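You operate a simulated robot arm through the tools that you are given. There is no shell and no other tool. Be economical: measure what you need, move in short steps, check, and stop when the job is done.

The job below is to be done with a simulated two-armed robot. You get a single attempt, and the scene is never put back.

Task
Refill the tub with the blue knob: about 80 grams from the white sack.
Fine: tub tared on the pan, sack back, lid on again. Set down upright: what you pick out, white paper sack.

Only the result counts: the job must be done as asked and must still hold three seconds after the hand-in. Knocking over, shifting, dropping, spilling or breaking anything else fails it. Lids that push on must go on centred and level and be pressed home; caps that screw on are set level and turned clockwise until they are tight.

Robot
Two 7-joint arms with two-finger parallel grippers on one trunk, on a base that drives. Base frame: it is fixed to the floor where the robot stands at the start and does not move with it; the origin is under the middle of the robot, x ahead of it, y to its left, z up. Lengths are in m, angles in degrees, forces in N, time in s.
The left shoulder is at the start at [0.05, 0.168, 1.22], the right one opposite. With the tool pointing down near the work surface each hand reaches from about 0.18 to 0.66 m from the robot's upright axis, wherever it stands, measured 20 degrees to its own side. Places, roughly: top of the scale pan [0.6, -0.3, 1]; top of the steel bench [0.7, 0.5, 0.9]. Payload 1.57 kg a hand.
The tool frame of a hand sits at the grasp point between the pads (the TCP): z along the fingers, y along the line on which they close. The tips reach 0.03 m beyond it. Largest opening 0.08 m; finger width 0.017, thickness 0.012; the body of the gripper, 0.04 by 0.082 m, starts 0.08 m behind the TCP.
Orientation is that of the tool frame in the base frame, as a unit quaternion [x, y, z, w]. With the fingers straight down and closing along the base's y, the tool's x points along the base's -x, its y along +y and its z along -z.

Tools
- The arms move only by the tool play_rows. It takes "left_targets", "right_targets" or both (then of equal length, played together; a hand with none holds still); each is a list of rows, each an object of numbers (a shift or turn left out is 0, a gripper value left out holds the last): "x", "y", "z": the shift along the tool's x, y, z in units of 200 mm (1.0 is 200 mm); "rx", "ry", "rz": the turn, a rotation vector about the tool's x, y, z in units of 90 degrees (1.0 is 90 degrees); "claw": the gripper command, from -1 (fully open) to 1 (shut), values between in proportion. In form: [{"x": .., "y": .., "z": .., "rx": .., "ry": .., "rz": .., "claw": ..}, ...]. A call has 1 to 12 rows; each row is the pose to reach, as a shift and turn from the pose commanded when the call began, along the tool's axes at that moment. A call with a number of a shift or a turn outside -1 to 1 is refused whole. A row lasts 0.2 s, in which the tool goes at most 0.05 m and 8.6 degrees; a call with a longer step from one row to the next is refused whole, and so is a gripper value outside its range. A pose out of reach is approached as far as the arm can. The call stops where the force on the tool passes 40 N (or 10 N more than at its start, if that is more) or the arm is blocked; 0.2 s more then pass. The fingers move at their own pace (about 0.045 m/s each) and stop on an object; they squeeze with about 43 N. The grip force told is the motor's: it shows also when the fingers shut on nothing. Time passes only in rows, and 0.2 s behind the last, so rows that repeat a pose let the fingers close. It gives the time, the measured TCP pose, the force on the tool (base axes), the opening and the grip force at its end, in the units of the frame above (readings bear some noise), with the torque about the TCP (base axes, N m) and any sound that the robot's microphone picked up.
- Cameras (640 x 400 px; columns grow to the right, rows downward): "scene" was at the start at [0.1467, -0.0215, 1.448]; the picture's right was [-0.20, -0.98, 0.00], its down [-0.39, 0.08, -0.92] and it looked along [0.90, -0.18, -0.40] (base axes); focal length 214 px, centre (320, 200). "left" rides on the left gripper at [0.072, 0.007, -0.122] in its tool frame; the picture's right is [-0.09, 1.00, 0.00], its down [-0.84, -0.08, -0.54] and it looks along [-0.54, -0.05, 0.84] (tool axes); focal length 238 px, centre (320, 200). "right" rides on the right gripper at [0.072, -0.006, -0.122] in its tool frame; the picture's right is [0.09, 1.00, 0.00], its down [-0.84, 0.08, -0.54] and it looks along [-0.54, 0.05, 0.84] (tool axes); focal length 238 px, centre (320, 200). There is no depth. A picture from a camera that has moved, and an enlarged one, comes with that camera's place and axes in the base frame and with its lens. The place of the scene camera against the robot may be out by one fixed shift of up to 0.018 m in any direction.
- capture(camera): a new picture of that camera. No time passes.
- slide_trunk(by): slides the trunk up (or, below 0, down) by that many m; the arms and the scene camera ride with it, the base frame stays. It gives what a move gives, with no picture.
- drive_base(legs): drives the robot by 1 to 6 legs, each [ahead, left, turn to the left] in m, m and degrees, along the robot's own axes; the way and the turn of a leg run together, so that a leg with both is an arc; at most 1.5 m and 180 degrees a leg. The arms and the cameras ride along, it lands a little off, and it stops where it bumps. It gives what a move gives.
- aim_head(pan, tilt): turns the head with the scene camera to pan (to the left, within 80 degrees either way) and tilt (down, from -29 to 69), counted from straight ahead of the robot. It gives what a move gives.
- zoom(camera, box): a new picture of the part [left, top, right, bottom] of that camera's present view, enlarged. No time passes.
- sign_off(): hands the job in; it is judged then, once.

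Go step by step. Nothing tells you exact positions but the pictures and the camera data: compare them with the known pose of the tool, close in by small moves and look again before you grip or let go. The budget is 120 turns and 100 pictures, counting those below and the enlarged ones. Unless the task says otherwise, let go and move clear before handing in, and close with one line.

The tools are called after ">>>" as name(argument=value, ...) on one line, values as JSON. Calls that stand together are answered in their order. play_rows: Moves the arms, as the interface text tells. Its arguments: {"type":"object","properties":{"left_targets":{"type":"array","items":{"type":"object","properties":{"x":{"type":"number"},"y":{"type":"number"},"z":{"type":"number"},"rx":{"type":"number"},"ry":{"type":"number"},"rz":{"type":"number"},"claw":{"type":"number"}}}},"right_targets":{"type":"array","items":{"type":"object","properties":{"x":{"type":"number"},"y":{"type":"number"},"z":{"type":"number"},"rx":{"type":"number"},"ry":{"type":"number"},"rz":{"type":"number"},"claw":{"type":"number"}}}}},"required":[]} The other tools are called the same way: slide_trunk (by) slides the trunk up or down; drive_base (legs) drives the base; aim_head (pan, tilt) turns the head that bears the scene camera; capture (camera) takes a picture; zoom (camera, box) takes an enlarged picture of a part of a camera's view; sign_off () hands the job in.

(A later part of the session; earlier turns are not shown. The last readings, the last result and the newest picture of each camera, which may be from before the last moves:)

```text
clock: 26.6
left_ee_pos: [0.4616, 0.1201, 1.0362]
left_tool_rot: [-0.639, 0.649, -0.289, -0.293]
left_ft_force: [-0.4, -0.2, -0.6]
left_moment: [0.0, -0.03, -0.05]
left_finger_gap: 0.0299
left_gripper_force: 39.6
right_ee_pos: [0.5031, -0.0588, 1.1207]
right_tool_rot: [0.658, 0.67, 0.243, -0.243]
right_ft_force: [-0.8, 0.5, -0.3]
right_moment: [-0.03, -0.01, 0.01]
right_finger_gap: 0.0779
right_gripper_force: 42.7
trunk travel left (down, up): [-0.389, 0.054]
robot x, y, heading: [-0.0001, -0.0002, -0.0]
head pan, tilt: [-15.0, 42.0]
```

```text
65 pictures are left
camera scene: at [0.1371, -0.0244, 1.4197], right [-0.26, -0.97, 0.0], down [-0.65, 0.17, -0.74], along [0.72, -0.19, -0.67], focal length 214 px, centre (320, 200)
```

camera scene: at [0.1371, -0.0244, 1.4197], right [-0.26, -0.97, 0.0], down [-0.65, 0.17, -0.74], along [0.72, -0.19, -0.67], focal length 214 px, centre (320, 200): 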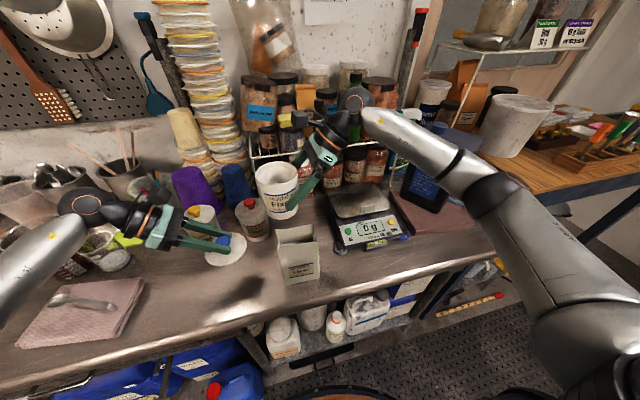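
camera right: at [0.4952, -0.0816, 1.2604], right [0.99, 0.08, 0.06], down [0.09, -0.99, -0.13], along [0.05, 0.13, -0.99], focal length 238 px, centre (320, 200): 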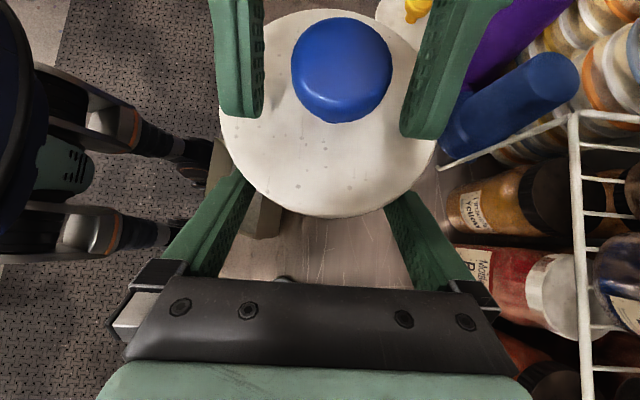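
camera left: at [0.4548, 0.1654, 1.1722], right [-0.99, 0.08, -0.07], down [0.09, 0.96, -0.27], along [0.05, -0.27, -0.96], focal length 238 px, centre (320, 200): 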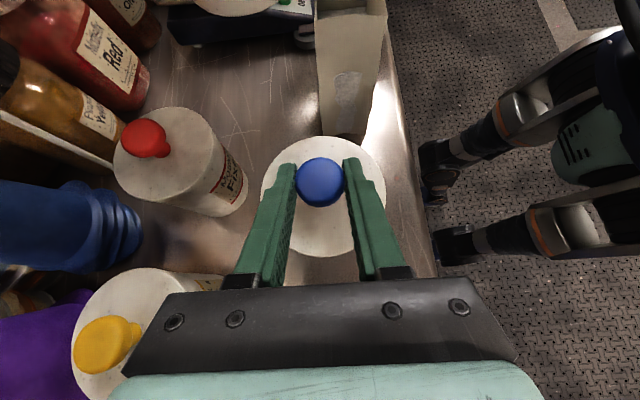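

The lid is level and clear. I'll lower it to just above the bench.

>>> play_rows(left_targets=[{"x": -0.13, "z": 0.114}, {"x": -0.22, "z": 0.193}, {"x": -0.297, "z": 0.26}])

>>> play_rows(left_targets=[{"x": -0.015, "z": 0.013}, {"x": -0.03, "z": 0.026}])

>>> zoom(camera="scene", box=[140, 190, 300, 310])

```text
clock: 27.4
left_ee_pos: [0.4629, 0.1218, 0.9583]
left_tool_rot: [-0.64, 0.649, -0.289, -0.293]
left_ft_force: [0.3, 0.3, 0.7]
left_moment: [-0.02, -0.04, 0.01]
left_finger_gap: 0.0302
left_gripper_force: 39.9
right_ee_pos: [0.5026, -0.0591, 1.1206]
right_tool_rot: [0.659, 0.669, 0.244, -0.243]
right_ft_force: [0.7, -0.6, -1.1]
right_moment: [-0.02, -0.01, -0.01]
right_finger_gap: 0.0781
right_gripper_force: 43.1
trunk travel left (down, up): [-0.389, 0.054]
robot x, y, heading: [-0.0003, -0.0011, -0.0]
head pan, tilt: [-15.0, 42.0]
```

```text
clock: 28.0
left_ee_pos: [0.462, 0.1219, 0.9493]
left_tool_rot: [-0.639, 0.649, -0.289, -0.293]
left_ft_force: [0.5, -0.6, -0.1]
left_moment: [0.02, 0.0, 0.0]
left_finger_gap: 0.0299
left_gripper_force: 39.4
right_ee_pos: [0.5022, -0.0581, 1.1217]
right_tool_rot: [0.659, 0.669, 0.243, -0.243]
right_ft_force: [-0.3, -0.3, -1.1]
right_moment: [-0.03, -0.04, 0.01]
right_finger_gap: 0.0778
right_gripper_force: 42.5
trunk travel left (down, up): [-0.389, 0.054]
robot x, y, heading: [0.0011, 0.0006, 0.3]
head pan, tilt: [-15.0, 42.0]
```

```text
3.33 times, centred on (220, 250) of scene
camera zoom: at [0.137, -0.0245, 1.4197], right [-0.26, -0.97, 0.0], down [-0.65, 0.17, -0.74], along [0.72, -0.19, -0.67], focal length 715 px, centre (653, 33)
```

zoom: 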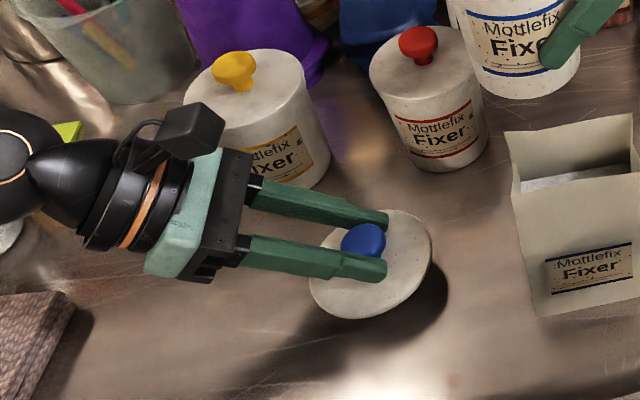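

The shadow shows the lid is still a bit above the bench. I'll keep lowering in small steps.

>>> play_rows(left_targets=[{"x": -0.015, "z": 0.013}, {"x": -0.03, "z": 0.026}])

>>> play_rows(left_targets=[{"x": -0.011, "z": 0.01}, {"x": -0.022, "z": 0.02}])

>>> zoom(camera="scene", box=[140, 190, 300, 310])

```text
clock: 28.6
left_ee_pos: [0.4606, 0.1212, 0.9411]
left_tool_rot: [-0.639, 0.65, -0.288, -0.294]
left_ft_force: [0.7, -0.1, -0.5]
left_moment: [0.03, 0.03, -0.02]
left_finger_gap: 0.0299
left_gripper_force: 39.7
right_ee_pos: [0.5028, -0.0585, 1.1214]
right_tool_rot: [0.659, 0.67, 0.243, -0.243]
right_ft_force: [0.0, 0.6, -1.1]
right_moment: [-0.04, -0.02, 0.03]
right_finger_gap: 0.078
right_gripper_force: 42.9
trunk travel left (down, up): [-0.389, 0.054]
robot x, y, heading: [-0.0002, 0.0008, 0.2]
head pan, tilt: [-15.0, 42.0]
```

```text
clock: 29.2
left_ee_pos: [0.4614, 0.122, 0.9364]
left_tool_rot: [-0.639, 0.65, -0.289, -0.293]
left_ft_force: [-0.5, -0.3, -0.6]
left_moment: [-0.01, 0.04, 0.01]
left_finger_gap: 0.0299
left_gripper_force: 39.7
right_ee_pos: [0.5017, -0.0586, 1.1206]
right_tool_rot: [0.659, 0.67, 0.242, -0.243]
right_ft_force: [-0.3, 0.5, -1.7]
right_moment: [-0.05, -0.02, 0.03]
right_finger_gap: 0.0781
right_gripper_force: 43.1
trunk travel left (down, up): [-0.389, 0.054]
robot x, y, heading: [0.0041, -0.002, 0.2]
head pan, tilt: [-15.0, 42.0]
```

```text
3.33 times, centred on (220, 250) of scene
camera zoom: at [0.137, -0.0246, 1.4197], right [-0.26, -0.97, 0.0], down [-0.65, 0.17, -0.74], along [0.72, -0.19, -0.67], focal length 715 px, centre (653, 33)
```

zoom: 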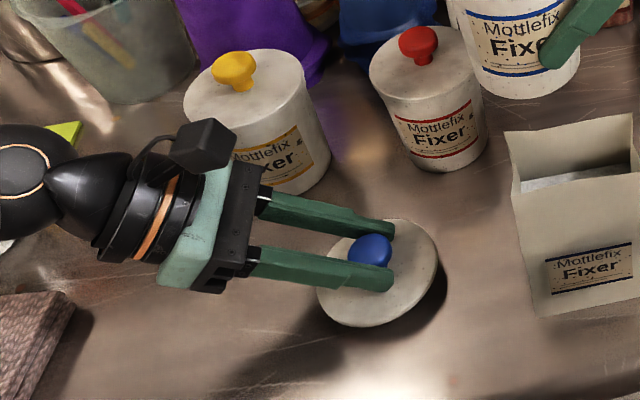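

There's still a few mm of gap visible. I'll continue down.

>>> play_rows(left_targets=[{"x": -0.008, "z": 0.007}, {"x": -0.016, "z": 0.014}])

>>> play_rows(left_targets=[{"x": -0.006, "z": 0.005}, {"x": -0.012, "z": 0.01}])

>>> zoom(camera="scene", box=[180, 220, 280, 290])

```text
clock: 29.8
left_ee_pos: [0.4622, 0.1211, 0.9314]
left_tool_rot: [-0.64, 0.649, -0.289, -0.293]
left_ft_force: [0.1, 0.2, 0.8]
left_moment: [0.0, 0.01, 0.02]
left_finger_gap: 0.0301
left_gripper_force: 39.2
right_ee_pos: [0.5023, -0.0587, 1.1205]
right_tool_rot: [0.659, 0.669, 0.243, -0.243]
right_ft_force: [-0.7, 0.0, -1.4]
right_moment: [-0.01, 0.01, 0.04]
right_finger_gap: 0.0777
right_gripper_force: 42.6
trunk travel left (down, up): [-0.389, 0.054]
robot x, y, heading: [0.0017, 0.0007, -0.1]
head pan, tilt: [-15.0, 42.0]
```

```text
clock: 30.4
left_ee_pos: [0.4626, 0.1206, 0.9278]
left_tool_rot: [-0.64, 0.649, -0.289, -0.293]
left_ft_force: [0.4, 0.3, -0.6]
left_moment: [0.04, 0.02, 0.02]
left_finger_gap: 0.03
left_gripper_force: 39.5
right_ee_pos: [0.5024, -0.0599, 1.1209]
right_tool_rot: [0.658, 0.67, 0.243, -0.243]
right_ft_force: [0.0, 0.0, -0.9]
right_moment: [-0.04, -0.01, -0.02]
right_finger_gap: 0.0778
right_gripper_force: 42.8
trunk travel left (down, up): [-0.389, 0.054]
robot x, y, heading: [-0.0006, 0.0025, -0.0]
head pan, tilt: [-15.0, 42.0]
```

```text
5.71 times, centred on (230, 255) of scene
camera zoom: at [0.137, -0.0245, 1.4197], right [-0.26, -0.97, 0.0], down [-0.65, 0.17, -0.74], along [0.72, -0.19, -0.67], focal length 1226 px, centre (834, -114)
```

zoom: 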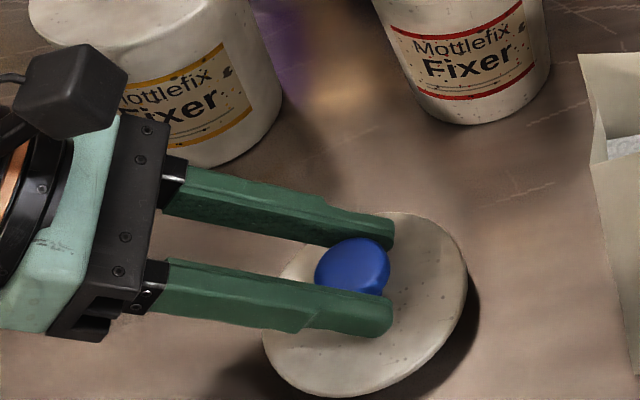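

>>> play_rows(left_targets=[{"x": -0.006, "z": 0.005}, {"x": -0.012, "z": 0.01}])

>>> play_rows(left_targets=[{"x": -0.006, "z": 0.005}, {"x": -0.012, "z": 0.01}])

>>> zoom(camera="scene", box=[180, 220, 280, 290])

```text
clock: 31.0
left_ee_pos: [0.461, 0.1215, 0.925]
left_tool_rot: [-0.639, 0.65, -0.289, -0.293]
left_ft_force: [0.0, 0.0, -0.3]
left_moment: [0.01, -0.02, -0.04]
left_finger_gap: 0.0298
left_gripper_force: 39.0
right_ee_pos: [0.5023, -0.0592, 1.1213]
right_tool_rot: [0.659, 0.67, 0.243, -0.243]
right_ft_force: [0.0, -0.1, -1.6]
right_moment: [-0.04, 0.0, -0.03]
right_finger_gap: 0.078
right_gripper_force: 44.0
trunk travel left (down, up): [-0.389, 0.054]
robot x, y, heading: [0.0015, -0.0024, -0.0]
head pan, tilt: [-15.0, 42.0]
```

```text
clock: 31.6
left_ee_pos: [0.4615, 0.1206, 0.923]
left_tool_rot: [-0.639, 0.65, -0.289, -0.294]
left_ft_force: [-0.5, 0.4, 3.8]
left_moment: [0.17, 0.04, 0.02]
left_finger_gap: 0.03
left_gripper_force: 39.4
right_ee_pos: [0.5015, -0.0592, 1.1209]
right_tool_rot: [0.658, 0.67, 0.243, -0.243]
right_ft_force: [-0.4, -0.4, -1.8]
right_moment: [0.0, 0.03, -0.02]
right_finger_gap: 0.0779
right_gripper_force: 42.8
trunk travel left (down, up): [-0.389, 0.054]
robot x, y, heading: [-0.0029, 0.0018, -0.0]
head pan, tilt: [-15.0, 42.0]
```

```text
5.71 times, centred on (230, 255) of scene
camera zoom: at [0.1365, -0.0246, 1.4198], right [-0.26, -0.97, 0.0], down [-0.65, 0.17, -0.74], along [0.72, -0.19, -0.67], focal length 1226 px, centre (834, -114)
```

zoom: 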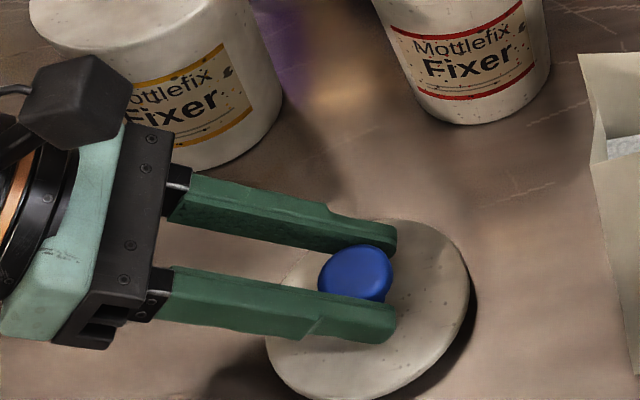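

Contact (about 4 N on the +y edge). I'll release the knob and let the lid settle flat.

>>> play_rows(left_targets=[{"claw": 0.1}, {"claw": -0.1}, {"claw": -0.3}, {"claw": -0.3}])

>>> play_rows(left_targets=[{"z": -0.15}, {"z": -0.35}, {"z": -0.55}, {"z": -0.75}, {"z": -0.95}])

>>> capture(camera="scene")

>>> capture(camera="left")

```text
clock: 32.6
left_ee_pos: [0.4637, 0.1217, 0.9224]
left_tool_rot: [-0.639, 0.65, -0.289, -0.293]
left_ft_force: [-0.1, -0.7, 0.3]
left_moment: [-0.02, 0.0, -0.02]
left_finger_gap: 0.0523
left_gripper_force: 0.0
right_ee_pos: [0.5012, -0.0584, 1.1196]
right_tool_rot: [0.659, 0.669, 0.243, -0.243]
right_ft_force: [0.0, 0.2, -0.7]
right_moment: [-0.04, -0.01, 0.01]
right_finger_gap: 0.0779
right_gripper_force: 43.0
trunk travel left (down, up): [-0.389, 0.054]
robot x, y, heading: [0.0001, -0.0045, -0.0]
head pan, tilt: [-15.0, 42.0]
```

```text
clock: 33.8
left_ee_pos: [0.4654, 0.2645, 1.0487]
left_tool_rot: [-0.639, 0.649, -0.29, -0.293]
left_ft_force: [-0.2, 0.0, 1.1]
left_moment: [0.01, -0.01, -0.03]
left_finger_gap: 0.0519
left_gripper_force: 0.0
right_ee_pos: [0.5034, -0.0576, 1.1211]
right_tool_rot: [0.659, 0.669, 0.243, -0.243]
right_ft_force: [-0.5, -0.7, -1.6]
right_moment: [-0.05, 0.0, 0.03]
right_finger_gap: 0.0781
right_gripper_force: 42.7
trunk travel left (down, up): [-0.389, 0.054]
robot x, y, heading: [0.0, -0.0006, 0.1]
head pan, tilt: [-15.0, 42.0]
```

```text
60 pictures are left
camera scene: at [0.1368, -0.0244, 1.4197], right [-0.26, -0.97, 0.0], down [-0.65, 0.17, -0.74], along [0.72, -0.19, -0.67], focal length 214 px, centre (320, 200)
```

scene: 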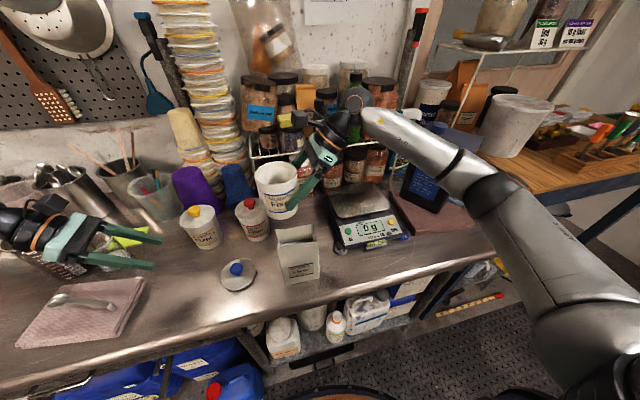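

```text
59 pictures are left
camera left: at [0.4571, 0.3094, 1.1846], right [-0.99, 0.08, -0.07], down [0.09, 0.96, -0.27], along [0.05, -0.28, -0.96], focal length 238 px, centre (320, 200)
```

left: 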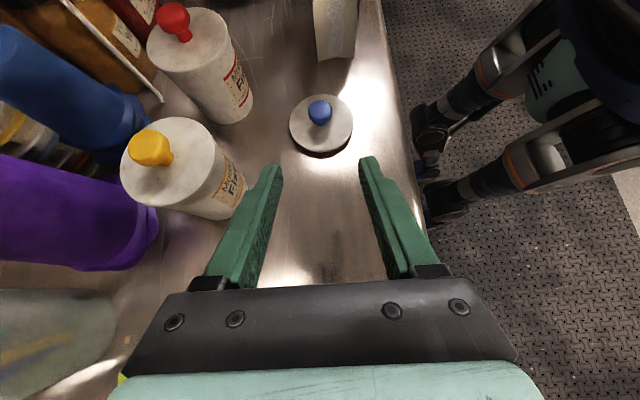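

The lid rests flat on the bench. Now I'll carry the open tub to above the pan, yawing the hand 45° so it stays clear of the black canister, and retreat the left hand upward.

>>> play_rows(right_targets=[{"x": -0.12, "y": 0.055, "z": -0.14, "rx": -0.0536, "rz": 0.0638}, {"x": -0.26, "y": 0.11, "z": -0.27, "rx": -0.107, "rz": 0.1277}, {"x": -0.41, "y": 0.165, "z": -0.4, "rx": -0.161, "rz": 0.1915}, {"x": -0.56, "y": 0.22, "z": -0.53, "rx": -0.214, "rz": 0.2553}, {"x": -0.71, "y": 0.275, "z": -0.66, "rx": -0.268, "rz": 0.319}, {"x": -0.854, "y": 0.33, "z": -0.78, "rx": -0.3215, "rz": 0.383}], left_targets=[{"x": 0.1, "z": -0.09}, {"x": 0.2, "z": -0.18}, {"x": 0.3, "z": -0.27}, {"x": 0.4, "z": -0.36}, {"x": 0.5, "z": -0.45}, {"x": 0.5, "z": -0.45}])

>>> capture(camera="scene")

>>> capture(camera="right")

```text
clock: 35.2
left_ee_pos: [0.4645, 0.2648, 1.1834]
left_tool_rot: [-0.639, 0.65, -0.289, -0.293]
left_ft_force: [-0.4, 0.4, 0.6]
left_moment: [0.03, -0.02, -0.01]
left_finger_gap: 0.0518
left_gripper_force: 0.1
right_ee_pos: [0.5714, -0.2876, 1.1305]
right_tool_rot: [0.865, 0.365, 0.318, -0.134]
right_ft_force: [-0.4, 0.3, -1.8]
right_moment: [0.01, 0.02, -0.01]
right_finger_gap: 0.0777
right_gripper_force: 42.6
trunk travel left (down, up): [-0.389, 0.054]
robot x, y, heading: [-0.0028, -0.0021, -0.1]
head pan, tilt: [-15.0, 42.0]
```

```text
58 pictures are left
camera scene: at [0.137, -0.0248, 1.4197], right [-0.26, -0.97, 0.0], down [-0.65, 0.17, -0.74], along [0.72, -0.19, -0.67], focal length 214 px, centre (320, 200)
```

scene: 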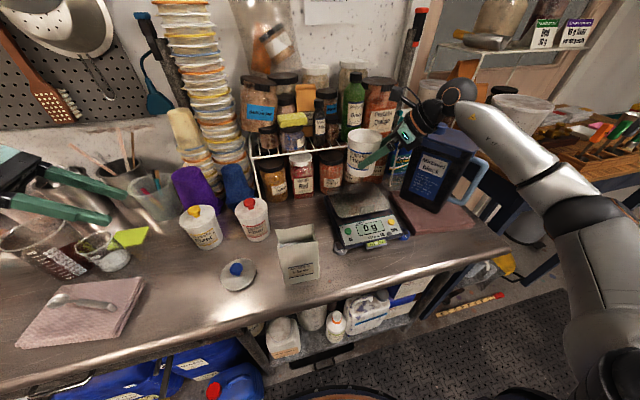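

```text
57 pictures are left
camera right: at [0.5488, -0.3001, 1.2711], right [0.76, -0.64, 0.06], down [-0.63, -0.76, -0.13], along [0.13, 0.06, -0.99], focal length 238 px, centre (320, 200)
```

right: 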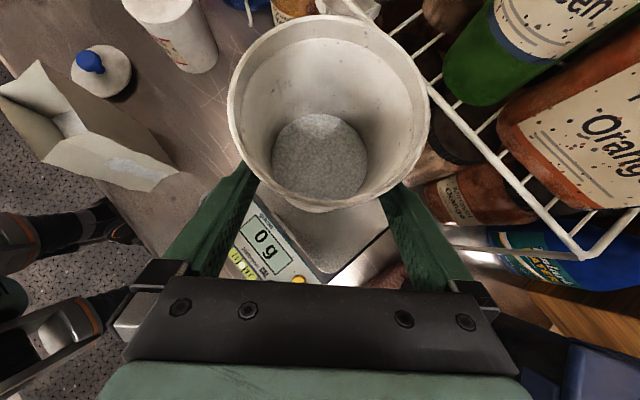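

The tub interior shows some powder left, and it hangs over the pan with its axis at about (0.595, -0.262). I'll lower it towards the pan.

>>> play_rows(right_targets=[{"x": -0.12, "y": -0.01, "z": 0.11}, {"x": -0.22, "y": -0.02, "z": 0.22}, {"x": -0.312, "y": -0.029, "z": 0.325}])

>>> zoom(camera="scene", box=[290, 110, 450, 260])

```text
clock: 36.0
left_ee_pos: [0.4649, 0.2631, 1.1841]
left_tool_rot: [-0.639, 0.65, -0.289, -0.293]
left_ft_force: [0.6, -0.1, -0.3]
left_moment: [-0.01, 0.01, -0.02]
left_finger_gap: 0.0521
left_gripper_force: 0.0
right_ee_pos: [0.5631, -0.2903, 1.0417]
right_tool_rot: [0.864, 0.366, 0.318, -0.134]
right_ft_force: [-0.1, 0.3, -1.5]
right_moment: [0.0, 0.02, -0.01]
right_finger_gap: 0.0773
right_gripper_force: 43.5
trunk travel left (down, up): [-0.389, 0.054]
robot x, y, heading: [-0.0006, -0.0024, 0.0]
head pan, tilt: [-15.0, 42.0]
```

```text
2.67 times, centred on (370, 185) of scene
camera zoom: at [0.1371, -0.0248, 1.4197], right [-0.26, -0.97, 0.0], down [-0.65, 0.17, -0.74], along [0.72, -0.19, -0.67], focal length 572 px, centre (187, 240)
```

zoom: 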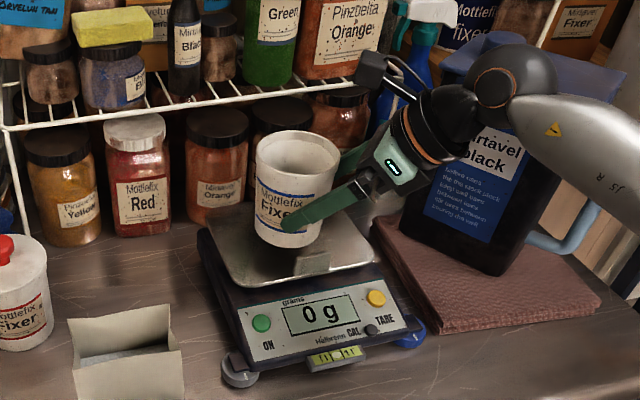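

About 3 cm remains above the pan. I'll lower in small steps, watching force and display.

>>> play_rows(right_targets=[{"x": -0.032, "z": 0.038}, {"x": -0.055, "z": 0.064}])

>>> play_rows(right_targets=[{"x": -0.01, "z": 0.0114}, {"x": -0.0195, "z": 0.023}])

>>> zoom(camera="scene", box=[330, 140, 430, 250])

```text
clock: 36.6
left_ee_pos: [0.4642, 0.2642, 1.1821]
left_tool_rot: [-0.639, 0.65, -0.288, -0.293]
left_ft_force: [-0.8, 1.3, -0.2]
left_moment: [-0.01, -0.04, 0.0]
left_finger_gap: 0.0518
left_gripper_force: 0.0
right_ee_pos: [0.5617, -0.2891, 1.0248]
right_tool_rot: [0.864, 0.366, 0.318, -0.134]
right_ft_force: [-0.4, 0.2, -0.9]
right_moment: [-0.03, 0.01, -0.01]
right_finger_gap: 0.0774
right_gripper_force: 43.3
trunk travel left (down, up): [-0.389, 0.054]
robot x, y, heading: [-0.0012, -0.0015, 0.1]
head pan, tilt: [-15.0, 42.0]
```

```text
clock: 37.2
left_ee_pos: [0.4629, 0.2629, 1.1832]
left_tool_rot: [-0.639, 0.649, -0.289, -0.294]
left_ft_force: [0.0, -0.2, -0.3]
left_moment: [-0.03, 0.03, -0.05]
left_finger_gap: 0.052
left_gripper_force: 0.0
right_ee_pos: [0.5633, -0.2897, 1.0165]
right_tool_rot: [0.865, 0.366, 0.317, -0.134]
right_ft_force: [1.1, 0.5, -1.5]
right_moment: [0.0, 0.0, 0.0]
right_finger_gap: 0.0775
right_gripper_force: 43.0
trunk travel left (down, up): [-0.389, 0.054]
robot x, y, heading: [-0.0018, -0.0022, -0.1]
head pan, tilt: [-15.0, 42.0]
```

```text
3.64 times, centred on (380, 195) of scene
camera zoom: at [0.137, -0.0246, 1.4197], right [-0.26, -0.97, 0.0], down [-0.65, 0.17, -0.74], along [0.72, -0.19, -0.67], focal length 780 px, centre (102, 218)
```

zoom: 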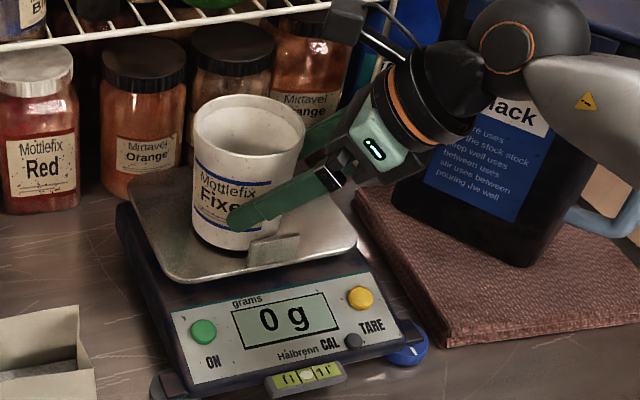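

Very close now. Small steps to contact.

>>> play_rows(right_targets=[{"x": -0.008, "z": 0.0095}, {"x": -0.016, "z": 0.019}])

>>> play_rows(right_targets=[{"x": -0.0065, "z": 0.0076}, {"x": -0.013, "z": 0.0153}])

>>> zoom(camera="scene", box=[330, 140, 430, 250])

```text
clock: 37.8
left_ee_pos: [0.4638, 0.264, 1.1829]
left_tool_rot: [-0.64, 0.649, -0.289, -0.293]
left_ft_force: [0.0, 0.0, -0.3]
left_moment: [0.0, 0.01, 0.01]
left_finger_gap: 0.052
left_gripper_force: 0.1
right_ee_pos: [0.5645, -0.2881, 1.0136]
right_tool_rot: [0.864, 0.366, 0.319, -0.133]
right_ft_force: [-0.8, -0.9, 2.3]
right_moment: [0.02, -0.07, 0.02]
right_finger_gap: 0.0778
right_gripper_force: 43.0
trunk travel left (down, up): [-0.389, 0.054]
robot x, y, heading: [-0.0008, 0.0, -0.1]
head pan, tilt: [-15.0, 42.0]
```

```text
clock: 38.4
left_ee_pos: [0.4617, 0.2649, 1.1841]
left_tool_rot: [-0.639, 0.649, -0.29, -0.292]
left_ft_force: [1.1, -0.3, 0.5]
left_moment: [0.0, 0.01, 0.03]
left_finger_gap: 0.0522
left_gripper_force: 0.0
right_ee_pos: [0.5632, -0.2883, 1.0131]
right_tool_rot: [0.863, 0.365, 0.323, -0.133]
right_ft_force: [-1.9, -2.1, 17.6]
right_moment: [0.09, 0.24, 0.05]
right_finger_gap: 0.0774
right_gripper_force: 43.4
trunk travel left (down, up): [-0.389, 0.054]
robot x, y, heading: [-0.0025, 0.0022, -0.1]
head pan, tilt: [-15.0, 42.0]
```

```text
3.64 times, centred on (380, 195) of scene
camera zoom: at [0.1347, -0.0241, 1.4203], right [-0.26, -0.97, 0.0], down [-0.64, 0.17, -0.74], along [0.72, -0.19, -0.67], focal length 780 px, centre (102, 218)
```

zoom: 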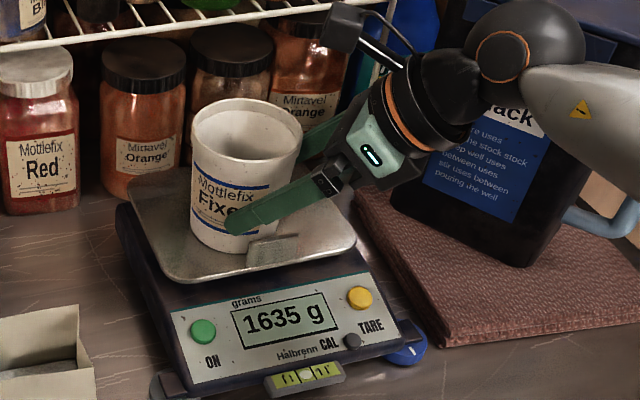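

It's on the pan (1635 g while pressing). I'll ease up slightly, open, and back out along the approach line.

>>> play_rows(right_targets=[{"x": 0.008, "z": -0.0095}, {"x": 0.01, "z": -0.012}, {"x": 0.01, "z": -0.012, "claw": 0.0}, {"x": 0.01, "z": -0.012, "claw": -0.6}, {"x": 0.01, "z": -0.012, "claw": -1}, {"x": 0.01, "z": -0.012, "claw": -1}])

>>> capture(camera="right")

```text
clock: 39.8
left_ee_pos: [0.4644, 0.2641, 1.1829]
left_tool_rot: [-0.639, 0.65, -0.289, -0.293]
left_ft_force: [0.8, -0.1, -0.6]
left_moment: [0.01, 0.02, -0.01]
left_finger_gap: 0.0521
left_gripper_force: 0.1
right_ee_pos: [0.563, -0.2891, 1.0113]
right_tool_rot: [0.865, 0.366, 0.316, -0.134]
right_ft_force: [0.2, 0.2, 0.0]
right_moment: [-0.06, 0.01, 0.02]
right_finger_gap: 0.0801
right_gripper_force: 0.0
trunk travel left (down, up): [-0.389, 0.054]
robot x, y, heading: [-0.0002, -0.0027, -0.4]
head pan, tilt: [-15.0, 42.0]
```

```text
53 pictures are left
camera right: at [0.5414, -0.2999, 1.1494], right [0.76, -0.64, 0.06], down [-0.63, -0.76, -0.13], along [0.13, 0.06, -0.99], focal length 238 px, centre (320, 200)
```

right: 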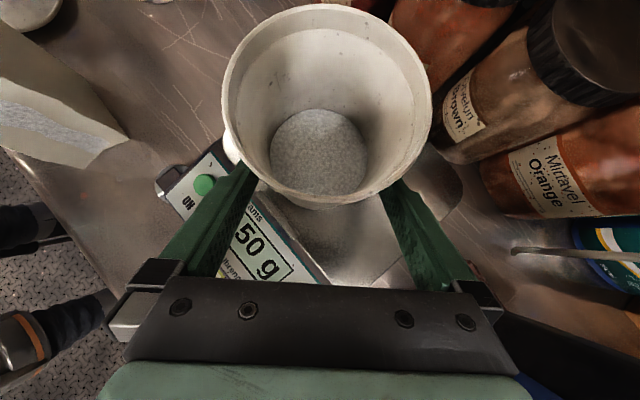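

Released. Now backing out.

>>> play_rows(right_targets=[{"z": -0.06}, {"z": -0.14}, {"z": -0.26}, {"z": -0.42}, {"z": -0.6}])

>>> capture(camera="right")

>>> zoom(camera="scene", box=[330, 140, 430, 250])

```text
clock: 41.0
left_ee_pos: [0.4638, 0.2647, 1.1831]
left_tool_rot: [-0.639, 0.65, -0.288, -0.293]
left_ft_force: [-0.1, 0.0, 0.3]
left_moment: [0.02, 0.02, -0.01]
left_finger_gap: 0.0521
left_gripper_force: 0.2
right_ee_pos: [0.5094, -0.3458, 1.1032]
right_tool_rot: [0.864, 0.366, 0.319, -0.134]
right_ft_force: [-1.0, 0.8, -0.7]
right_moment: [0.0, 0.0, 0.0]
right_finger_gap: 0.0798
right_gripper_force: 0.0
trunk travel left (down, up): [-0.389, 0.054]
robot x, y, heading: [-0.0035, -0.0031, 0.1]
head pan, tilt: [-15.0, 42.0]
```

```text
52 pictures are left
camera right: at [0.4863, -0.3566, 1.2432], right [0.76, -0.64, 0.06], down [-0.63, -0.76, -0.13], along [0.13, 0.06, -0.99], focal length 238 px, centre (320, 200)
```

right: 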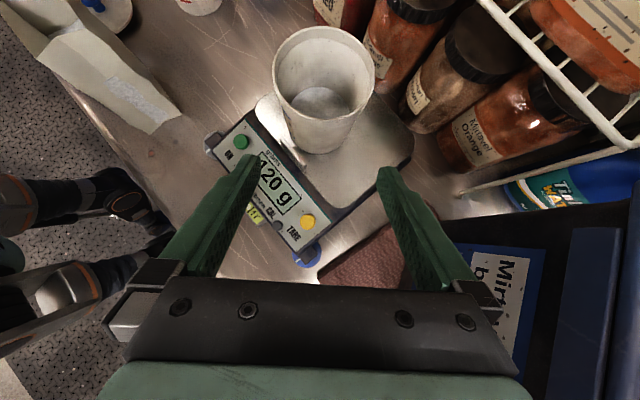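

```text
3.64 times, centred on (380, 195) of scene
camera zoom: at [0.1364, -0.0246, 1.4197], right [-0.26, -0.97, 0.0], down [-0.65, 0.17, -0.74], along [0.72, -0.19, -0.67], focal length 780 px, centre (102, 218)
```

zoom: 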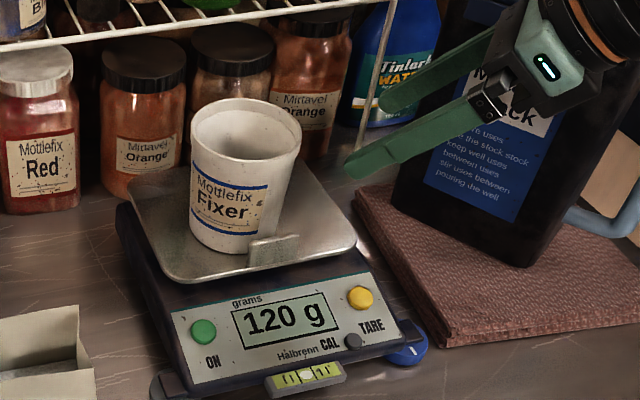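

The tub alone reads 120 g. The TARE button is at about (0.497, -0.345, 0.948); I'll close the fingers and hover above it.

>>> play_rows(right_targets=[{"x": -0.06, "y": -0.01, "z": 0.04, "claw": 0.2}, {"x": -0.12, "y": -0.02, "z": 0.08, "claw": 1}, {"x": -0.18, "y": -0.03, "z": 0.12, "claw": 1}, {"x": -0.26, "y": -0.04, "z": 0.18, "claw": 1}, {"x": -0.347, "y": -0.047, "z": 0.25, "claw": 1}])

>>> capture(camera="right")

>>> zoom(camera="scene", box=[350, 170, 450, 250])

```text
clock: 42.2
left_ee_pos: [0.4644, 0.2648, 1.184]
left_tool_rot: [-0.639, 0.65, -0.288, -0.294]
left_ft_force: [0.3, 0.4, -0.3]
left_moment: [-0.01, 0.01, 0.0]
left_finger_gap: 0.0522
left_gripper_force: 0.1
right_ee_pos: [0.487, -0.352, 1.0205]
right_tool_rot: [0.864, 0.366, 0.318, -0.134]
right_ft_force: [-0.6, 0.2, -0.5]
right_moment: [-0.02, 0.0, 0.0]
right_finger_gap: 0.0
right_gripper_force: 13.7
trunk travel left (down, up): [-0.389, 0.054]
robot x, y, heading: [-0.0007, 0.0019, -0.0]
head pan, tilt: [-15.0, 42.0]
```

```text
50 pictures are left
camera right: at [0.466, -0.3631, 1.159], right [0.76, -0.64, 0.06], down [-0.63, -0.76, -0.13], along [0.13, 0.06, -0.99], focal length 238 px, centre (320, 200)
```

right: 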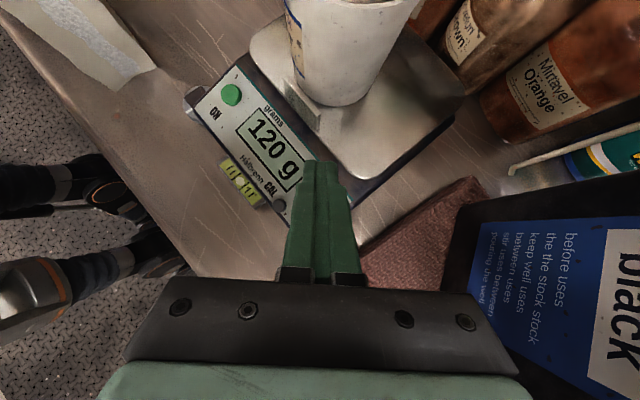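

```text
5.00 times, centred on (400, 210) of scene
camera zoom: at [0.1369, -0.0247, 1.4197], right [-0.26, -0.97, 0.0], down [-0.65, 0.17, -0.74], along [0.72, -0.19, -0.67], focal length 1072 px, centre (-80, 150)
```

zoom: 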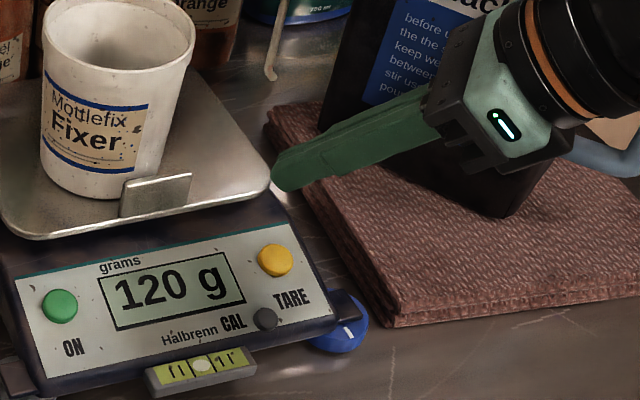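

Recomputing from both views puts the button nearer z 0.93. I'll descend to about 1 cm above and check the alignment.

>>> play_rows(right_targets=[{"x": -0.06, "y": 0.024, "z": 0.06}, {"x": -0.12, "y": 0.024, "z": 0.12}, {"x": -0.181, "y": 0.024, "z": 0.175}])

>>> zoom(camera="scene", box=[350, 170, 450, 250])

>>> zoom(camera="right", box=[240, 120, 400, 240])

```text
clock: 43.0
left_ee_pos: [0.4647, 0.2642, 1.1834]
left_tool_rot: [-0.639, 0.65, -0.289, -0.293]
left_ft_force: [-0.1, -0.1, 0.8]
left_moment: [0.03, 0.03, 0.05]
left_finger_gap: 0.052
left_gripper_force: 0.1
right_ee_pos: [0.4884, -0.3586, 0.9695]
right_tool_rot: [0.865, 0.365, 0.317, -0.134]
right_ft_force: [0.4, 0.2, 0.1]
right_moment: [0.02, -0.02, 0.0]
right_finger_gap: 0.0002
right_gripper_force: 21.6
trunk travel left (down, up): [-0.389, 0.054]
robot x, y, heading: [0.0035, 0.0033, -0.0]
head pan, tilt: [-15.0, 42.0]
```

```text
5.00 times, centred on (400, 210) of scene
camera zoom: at [0.1369, -0.0247, 1.4197], right [-0.26, -0.97, 0.0], down [-0.65, 0.17, -0.74], along [0.72, -0.19, -0.67], focal length 1072 px, centre (-80, 150)
```

zoom: 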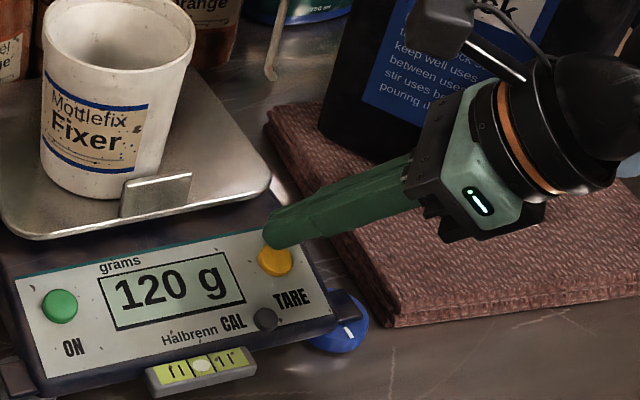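

```text
3.33 times, centred on (320, 180) of right
camera zoom: at [0.4664, -0.3699, 1.1085], right [0.76, -0.64, 0.06], down [-0.63, -0.76, -0.13], along [0.13, 0.06, -0.99], focal length 794 px, centre (320, 267)
```

zoom: 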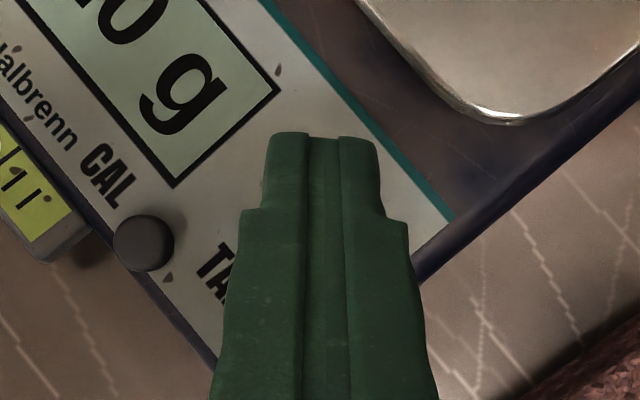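

The fingertip is right over the button. Pressing in small steps.

>>> play_rows(right_targets=[{"x": -0.016, "z": 0.019}, {"x": -0.026, "z": 0.031}])

>>> play_rows(right_targets=[{"x": -0.01, "z": 0.0115}])

>>> zoom(camera="scene", box=[350, 170, 450, 250])

```text
clock: 43.6
left_ee_pos: [0.4634, 0.2647, 1.1835]
left_tool_rot: [-0.639, 0.65, -0.289, -0.293]
left_ft_force: [-0.8, -0.9, 1.0]
left_moment: [-0.01, -0.03, -0.01]
left_finger_gap: 0.052
left_gripper_force: 0.0
right_ee_pos: [0.4879, -0.3582, 0.9609]
right_tool_rot: [0.865, 0.365, 0.319, -0.133]
right_ft_force: [-0.5, -0.5, 0.7]
right_moment: [0.02, -0.02, 0.05]
right_finger_gap: 0.0
right_gripper_force: 21.4
trunk travel left (down, up): [-0.389, 0.054]
robot x, y, heading: [0.0042, -0.0027, 0.0]
head pan, tilt: [-15.0, 42.0]
```

```text
clock: 44.0
left_ee_pos: [0.4647, 0.2649, 1.1842]
left_tool_rot: [-0.64, 0.649, -0.289, -0.293]
left_ft_force: [-0.2, -0.7, 0.8]
left_moment: [-0.01, 0.01, 0.01]
left_finger_gap: 0.052
left_gripper_force: 0.1
right_ee_pos: [0.4875, -0.3603, 0.9574]
right_tool_rot: [0.865, 0.366, 0.317, -0.134]
right_ft_force: [-0.4, 1.1, -0.4]
right_moment: [0.05, -0.02, 0.02]
right_finger_gap: 0.0
right_gripper_force: 21.2
trunk travel left (down, up): [-0.389, 0.054]
robot x, y, heading: [-0.0026, -0.0013, -0.2]
head pan, tilt: [-15.0, 42.0]
```

```text
5.00 times, centred on (400, 210) of scene
camera zoom: at [0.1369, -0.0246, 1.4197], right [-0.26, -0.97, 0.0], down [-0.65, 0.17, -0.74], along [0.72, -0.19, -0.67], focal length 1072 px, centre (-80, 150)
```

zoom: 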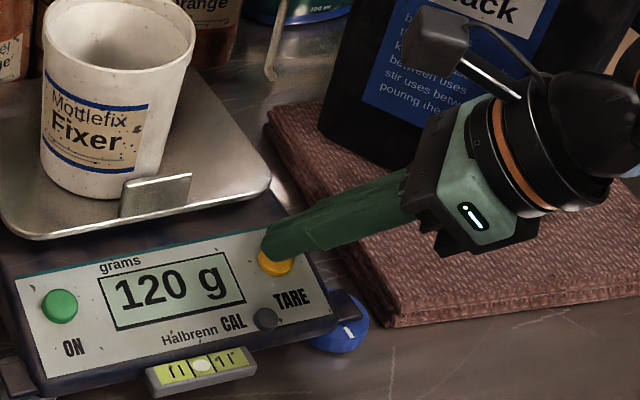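

>>> play_rows(right_targets=[{"x": -0.01, "z": 0.0115}, {"x": -0.016, "z": 0.019}])

>>> zoom(camera="scene", box=[350, 170, 450, 250])

```text
clock: 44.6
left_ee_pos: [0.4643, 0.2648, 1.183]
left_tool_rot: [-0.639, 0.65, -0.288, -0.293]
left_ft_force: [-0.5, -0.2, -0.8]
left_moment: [0.02, -0.01, -0.03]
left_finger_gap: 0.0519
left_gripper_force: 0.1
right_ee_pos: [0.488, -0.3601, 0.9532]
right_tool_rot: [0.864, 0.365, 0.319, -0.133]
right_ft_force: [-0.5, -0.7, 3.1]
right_moment: [0.0, -0.03, -0.03]
right_finger_gap: 0.0002
right_gripper_force: 21.4
trunk travel left (down, up): [-0.389, 0.054]
robot x, y, heading: [-0.0001, -0.0006, -0.4]
head pan, tilt: [-15.0, 42.0]
heard: click
```

```text
5.00 times, centred on (400, 210) of scene
camera zoom: at [0.1367, -0.0244, 1.4198], right [-0.26, -0.97, 0.0], down [-0.65, 0.17, -0.74], along [0.72, -0.19, -0.67], focal length 1072 px, centre (-80, 150)
```

zoom: 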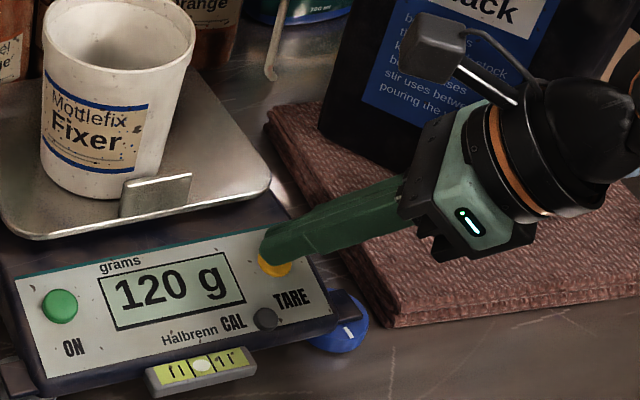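

Click heard. I'll retreat straight up and read the display.

>>> play_rows(right_targets=[{"x": 0.03, "z": -0.035}, {"x": 0.12, "z": -0.14}, {"x": 0.24, "z": -0.28}, {"x": 0.36, "z": -0.42}, {"x": 0.48, "z": -0.56}, {"x": 0.6, "z": -0.7}])

>>> zoom(camera="scene", box=[320, 130, 480, 250])

```text
clock: 46.0
left_ee_pos: [0.4642, 0.2639, 1.1837]
left_tool_rot: [-0.639, 0.65, -0.289, -0.294]
left_ft_force: [-0.2, 0.1, 0.0]
left_moment: [-0.02, -0.03, -0.02]
left_finger_gap: 0.0519
left_gripper_force: 0.1
right_ee_pos: [0.4886, -0.3576, 1.1388]
right_tool_rot: [0.865, 0.366, 0.317, -0.133]
right_ft_force: [-0.1, 0.3, -0.7]
right_moment: [0.01, -0.01, -0.01]
right_finger_gap: 0.0
right_gripper_force: 21.6
trunk travel left (down, up): [-0.389, 0.054]
robot x, y, heading: [-0.0003, -0.0014, 0.0]
head pan, tilt: [-15.0, 42.0]
```

```text
3.33 times, centred on (400, 190) of scene
camera zoom: at [0.1368, -0.0243, 1.4197], right [-0.26, -0.97, 0.0], down [-0.65, 0.17, -0.74], along [0.72, -0.19, -0.67], focal length 715 px, centre (53, 233)
```

zoom: 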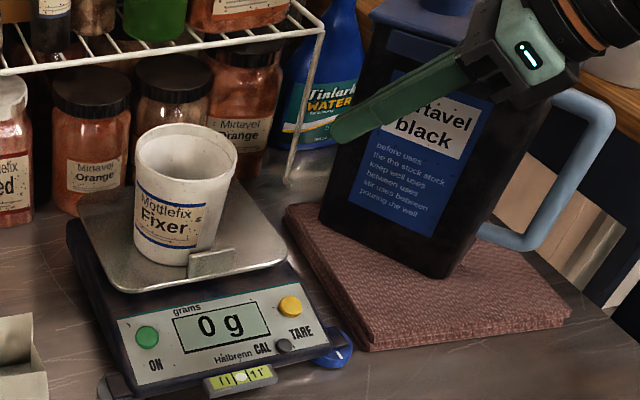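

Tare worked: 0 g with the tub on the pan. Next is the sack: I'll yaw the hand back, open it, and look at the sack from the right.

>>> play_rows(right_targets=[{"x": 0.055, "y": -0.1, "z": -0.02, "rx": 0.054, "rz": -0.0636, "claw": -1}, {"x": 0.11, "y": -0.2, "z": -0.04, "rx": 0.108, "rz": -0.127}, {"x": 0.165, "y": -0.3, "z": -0.06, "rx": 0.162, "rz": -0.191}, {"x": 0.22, "y": -0.4, "z": -0.08, "rx": 0.216, "rz": -0.254}, {"x": 0.275, "y": -0.5, "z": -0.1, "rx": 0.27, "rz": -0.318}, {"x": 0.33, "y": -0.58, "z": -0.11, "rx": 0.324, "rz": -0.3815}])

>>> capture(camera="right")

```text
clock: 47.4
left_ee_pos: [0.4652, 0.2649, 1.1827]
left_tool_rot: [-0.639, 0.65, -0.288, -0.294]
left_ft_force: [-0.2, 0.7, 0.1]
left_moment: [-0.01, -0.01, -0.01]
left_finger_gap: 0.0522
left_gripper_force: 0.0
right_ee_pos: [0.4312, -0.2492, 1.1956]
right_tool_rot: [0.657, 0.67, 0.241, -0.245]
right_ft_force: [0.7, -0.2, -0.5]
right_moment: [-0.01, 0.0, 0.03]
right_finger_gap: 0.08
right_gripper_force: 0.1
trunk travel left (down, up): [-0.389, 0.054]
robot x, y, heading: [-0.0012, 0.0029, -0.0]
head pan, tilt: [-15.0, 42.0]
```

```text
43 pictures are left
camera right: at [0.4235, -0.2723, 1.3362], right [0.99, 0.09, 0.06], down [0.1, -0.99, -0.13], along [0.05, 0.13, -0.99], focal length 238 px, centre (320, 200)
```

right: 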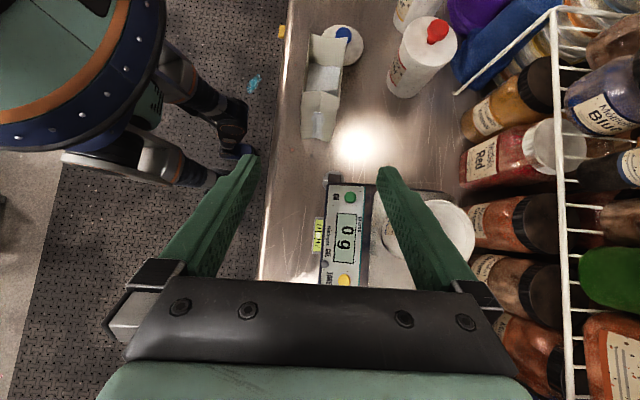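

The sack spans about x 0.400–0.457, y -0.096 to -0.013, and stands 16 cm tall. I'll flatten the hand pitch to 25° and move to a pre-grasp on its right side.

>>> play_rows(right_targets=[{"x": -0.055, "y": -0.002, "z": 0.18, "ry": 0.055}, {"x": -0.11, "y": -0.004, "z": 0.36, "ry": 0.11}, {"x": -0.165, "y": -0.006, "z": 0.54, "ry": 0.167}, {"x": -0.22, "y": -0.008, "z": 0.73, "ry": 0.222}, {"x": -0.275, "y": -0.01, "z": 0.918, "ry": 0.278}])

>>> capture(camera="right")

```text
clock: 48.6
left_ee_pos: [0.4645, 0.2634, 1.1829]
left_tool_rot: [-0.64, 0.649, -0.289, -0.293]
left_ft_force: [-0.7, -0.4, -0.1]
left_moment: [-0.01, 0.03, 0.0]
left_finger_gap: 0.0522
left_gripper_force: 0.0
right_ee_pos: [0.4251, -0.1749, 1.0223]
right_tool_rot: [0.59, 0.601, 0.379, -0.385]
right_ft_force: [-0.5, 0.0, 0.6]
right_moment: [0.02, -0.02, -0.02]
right_finger_gap: 0.0799
right_gripper_force: 0.0
trunk travel left (down, up): [-0.389, 0.054]
robot x, y, heading: [-0.0041, 0.0009, -0.2]
head pan, tilt: [-15.0, 42.0]
```

```text
42 pictures are left
camera right: at [0.4195, -0.2555, 1.1386], right [0.99, 0.05, 0.09], down [0.09, -0.84, -0.54], along [0.04, 0.54, -0.84], focal length 238 px, centre (320, 200)
```

right: 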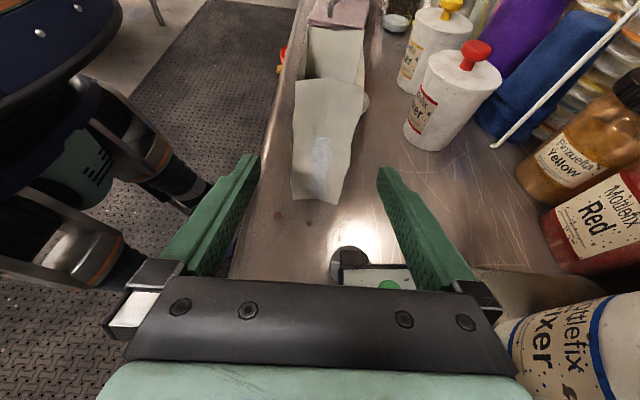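

The sack is centred between the fingers. I'll advance over it.

>>> play_rows(right_targets=[{"x": -0.002, "y": 0.015, "z": 0.15}, {"x": -0.005, "y": 0.02, "z": 0.32}, {"x": -0.008, "y": 0.025, "z": 0.49}, {"x": -0.01, "y": 0.025, "z": 0.665}])

>>> capture(camera="right")

>>> zoom(camera="scene", box=[230, 190, 390, 310])

```text
clock: 49.6
left_ee_pos: [0.4638, 0.2641, 1.183]
left_tool_rot: [-0.639, 0.65, -0.288, -0.293]
left_ft_force: [0.5, 0.7, 0.1]
left_moment: [0.01, 0.01, -0.01]
left_finger_gap: 0.052
left_gripper_force: 0.0
right_ee_pos: [0.4315, -0.0555, 0.9656]
right_tool_rot: [0.59, 0.6, 0.379, -0.384]
right_ft_force: [0.1, 0.0, -0.3]
right_moment: [-0.02, -0.01, 0.01]
right_finger_gap: 0.0799
right_gripper_force: 0.1
trunk travel left (down, up): [-0.389, 0.054]
robot x, y, heading: [-0.0013, -0.0004, -0.2]
head pan, tilt: [-15.0, 42.0]
```

```text
41 pictures are left
camera right: at [0.426, -0.1344, 1.0819], right [0.99, 0.05, 0.09], down [0.09, -0.84, -0.53], along [0.04, 0.54, -0.84], focal length 238 px, centre (320, 200)
```

right: 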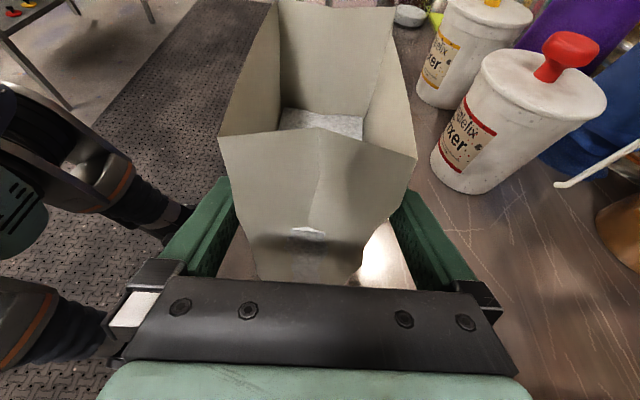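

```text
3.33 times, centred on (310, 250) of scene
camera zoom: at [0.137, -0.0242, 1.4197], right [-0.26, -0.97, 0.0], down [-0.65, 0.17, -0.74], along [0.72, -0.19, -0.67], focal length 715 px, centre (353, 33)
```

zoom: 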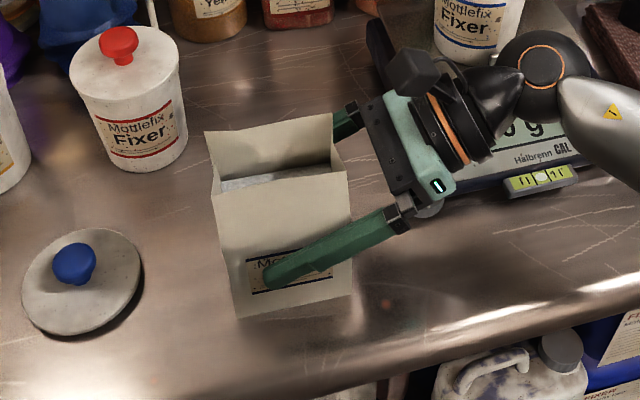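

Good placement on the sack. I'll close the fingers.

>>> play_rows(right_targets=[{"claw": -0.2}, {"claw": 0.2}, {"claw": 0.6}, {"claw": 1}, {"claw": 1}, {"claw": 1}])

>>> play_rows(right_targets=[{"x": 0.09, "z": -0.042}, {"x": 0.2, "z": -0.092}])

>>> zoom(camera="scene", box=[230, 170, 390, 290])

```text
clock: 51.0
left_ee_pos: [0.4649, 0.2651, 1.1826]
left_tool_rot: [-0.639, 0.65, -0.289, -0.293]
left_ft_force: [0.0, -0.3, 0.3]
left_moment: [0.04, 0.01, 0.01]
left_finger_gap: 0.0521
left_gripper_force: 0.0
right_ee_pos: [0.4319, -0.0561, 0.9653]
right_tool_rot: [0.591, 0.6, 0.379, -0.384]
right_ft_force: [0.6, 0.8, 0.1]
right_moment: [0.08, -0.07, 0.04]
right_finger_gap: 0.0584
right_gripper_force: 43.2
trunk travel left (down, up): [-0.389, 0.054]
robot x, y, heading: [0.0002, 0.0006, -0.2]
head pan, tilt: [-15.0, 42.0]
```

```text
clock: 51.6
left_ee_pos: [0.4646, 0.264, 1.1837]
left_tool_rot: [-0.64, 0.649, -0.289, -0.293]
left_ft_force: [0.3, 0.3, -0.5]
left_moment: [0.0, -0.03, 0.02]
left_finger_gap: 0.0521
left_gripper_force: 0.0
right_ee_pos: [0.4306, -0.0542, 1.0098]
right_tool_rot: [0.591, 0.599, 0.379, -0.385]
right_ft_force: [-0.6, 0.1, -3.5]
right_moment: [-0.03, -0.05, 0.0]
right_finger_gap: 0.0583
right_gripper_force: 43.2
trunk travel left (down, up): [-0.389, 0.054]
robot x, y, heading: [0.003, 0.0006, 0.1]
head pan, tilt: [-15.0, 42.0]
```

```text
3.33 times, centred on (310, 230) of scene
camera zoom: at [0.1371, -0.0245, 1.4196], right [-0.26, -0.97, 0.0], down [-0.65, 0.17, -0.74], along [0.72, -0.19, -0.67], focal length 715 px, centre (353, 100)
```

zoom: 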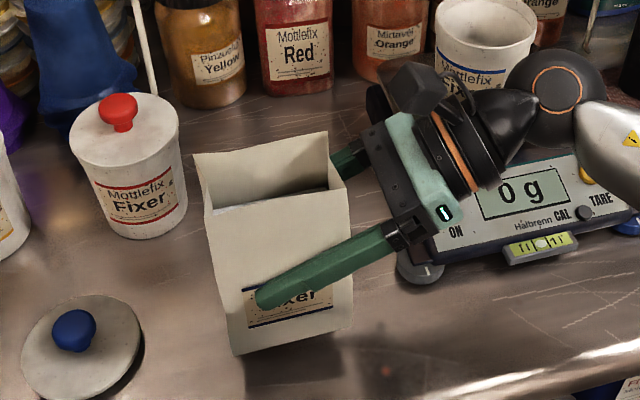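

The sack hangs balanced (about 0.35 kg). I'll raise it to clear everything, then yaw 45° and carry it beside the tub.

>>> play_rows(right_targets=[{"x": 0.17, "z": -0.078}, {"x": 0.34, "z": -0.157}, {"x": 0.51, "z": -0.235}, {"x": 0.68, "z": -0.313}, {"x": 0.8645, "z": -0.397}])

```text
clock: 52.8
left_ee_pos: [0.4645, 0.265, 1.1834]
left_tool_rot: [-0.639, 0.649, -0.289, -0.293]
left_ft_force: [-0.1, 0.1, -0.3]
left_moment: [0.01, -0.02, -0.02]
left_finger_gap: 0.052
left_gripper_force: 0.1
right_ee_pos: [0.4314, -0.0562, 1.1992]
right_tool_rot: [0.59, 0.6, 0.379, -0.385]
right_ft_force: [0.1, 0.5, -3.3]
right_moment: [0.01, -0.02, -0.03]
right_finger_gap: 0.0582
right_gripper_force: 43.3
trunk travel left (down, up): [-0.389, 0.054]
robot x, y, heading: [0.0036, 0.0017, -0.2]
head pan, tilt: [-15.0, 42.0]
```

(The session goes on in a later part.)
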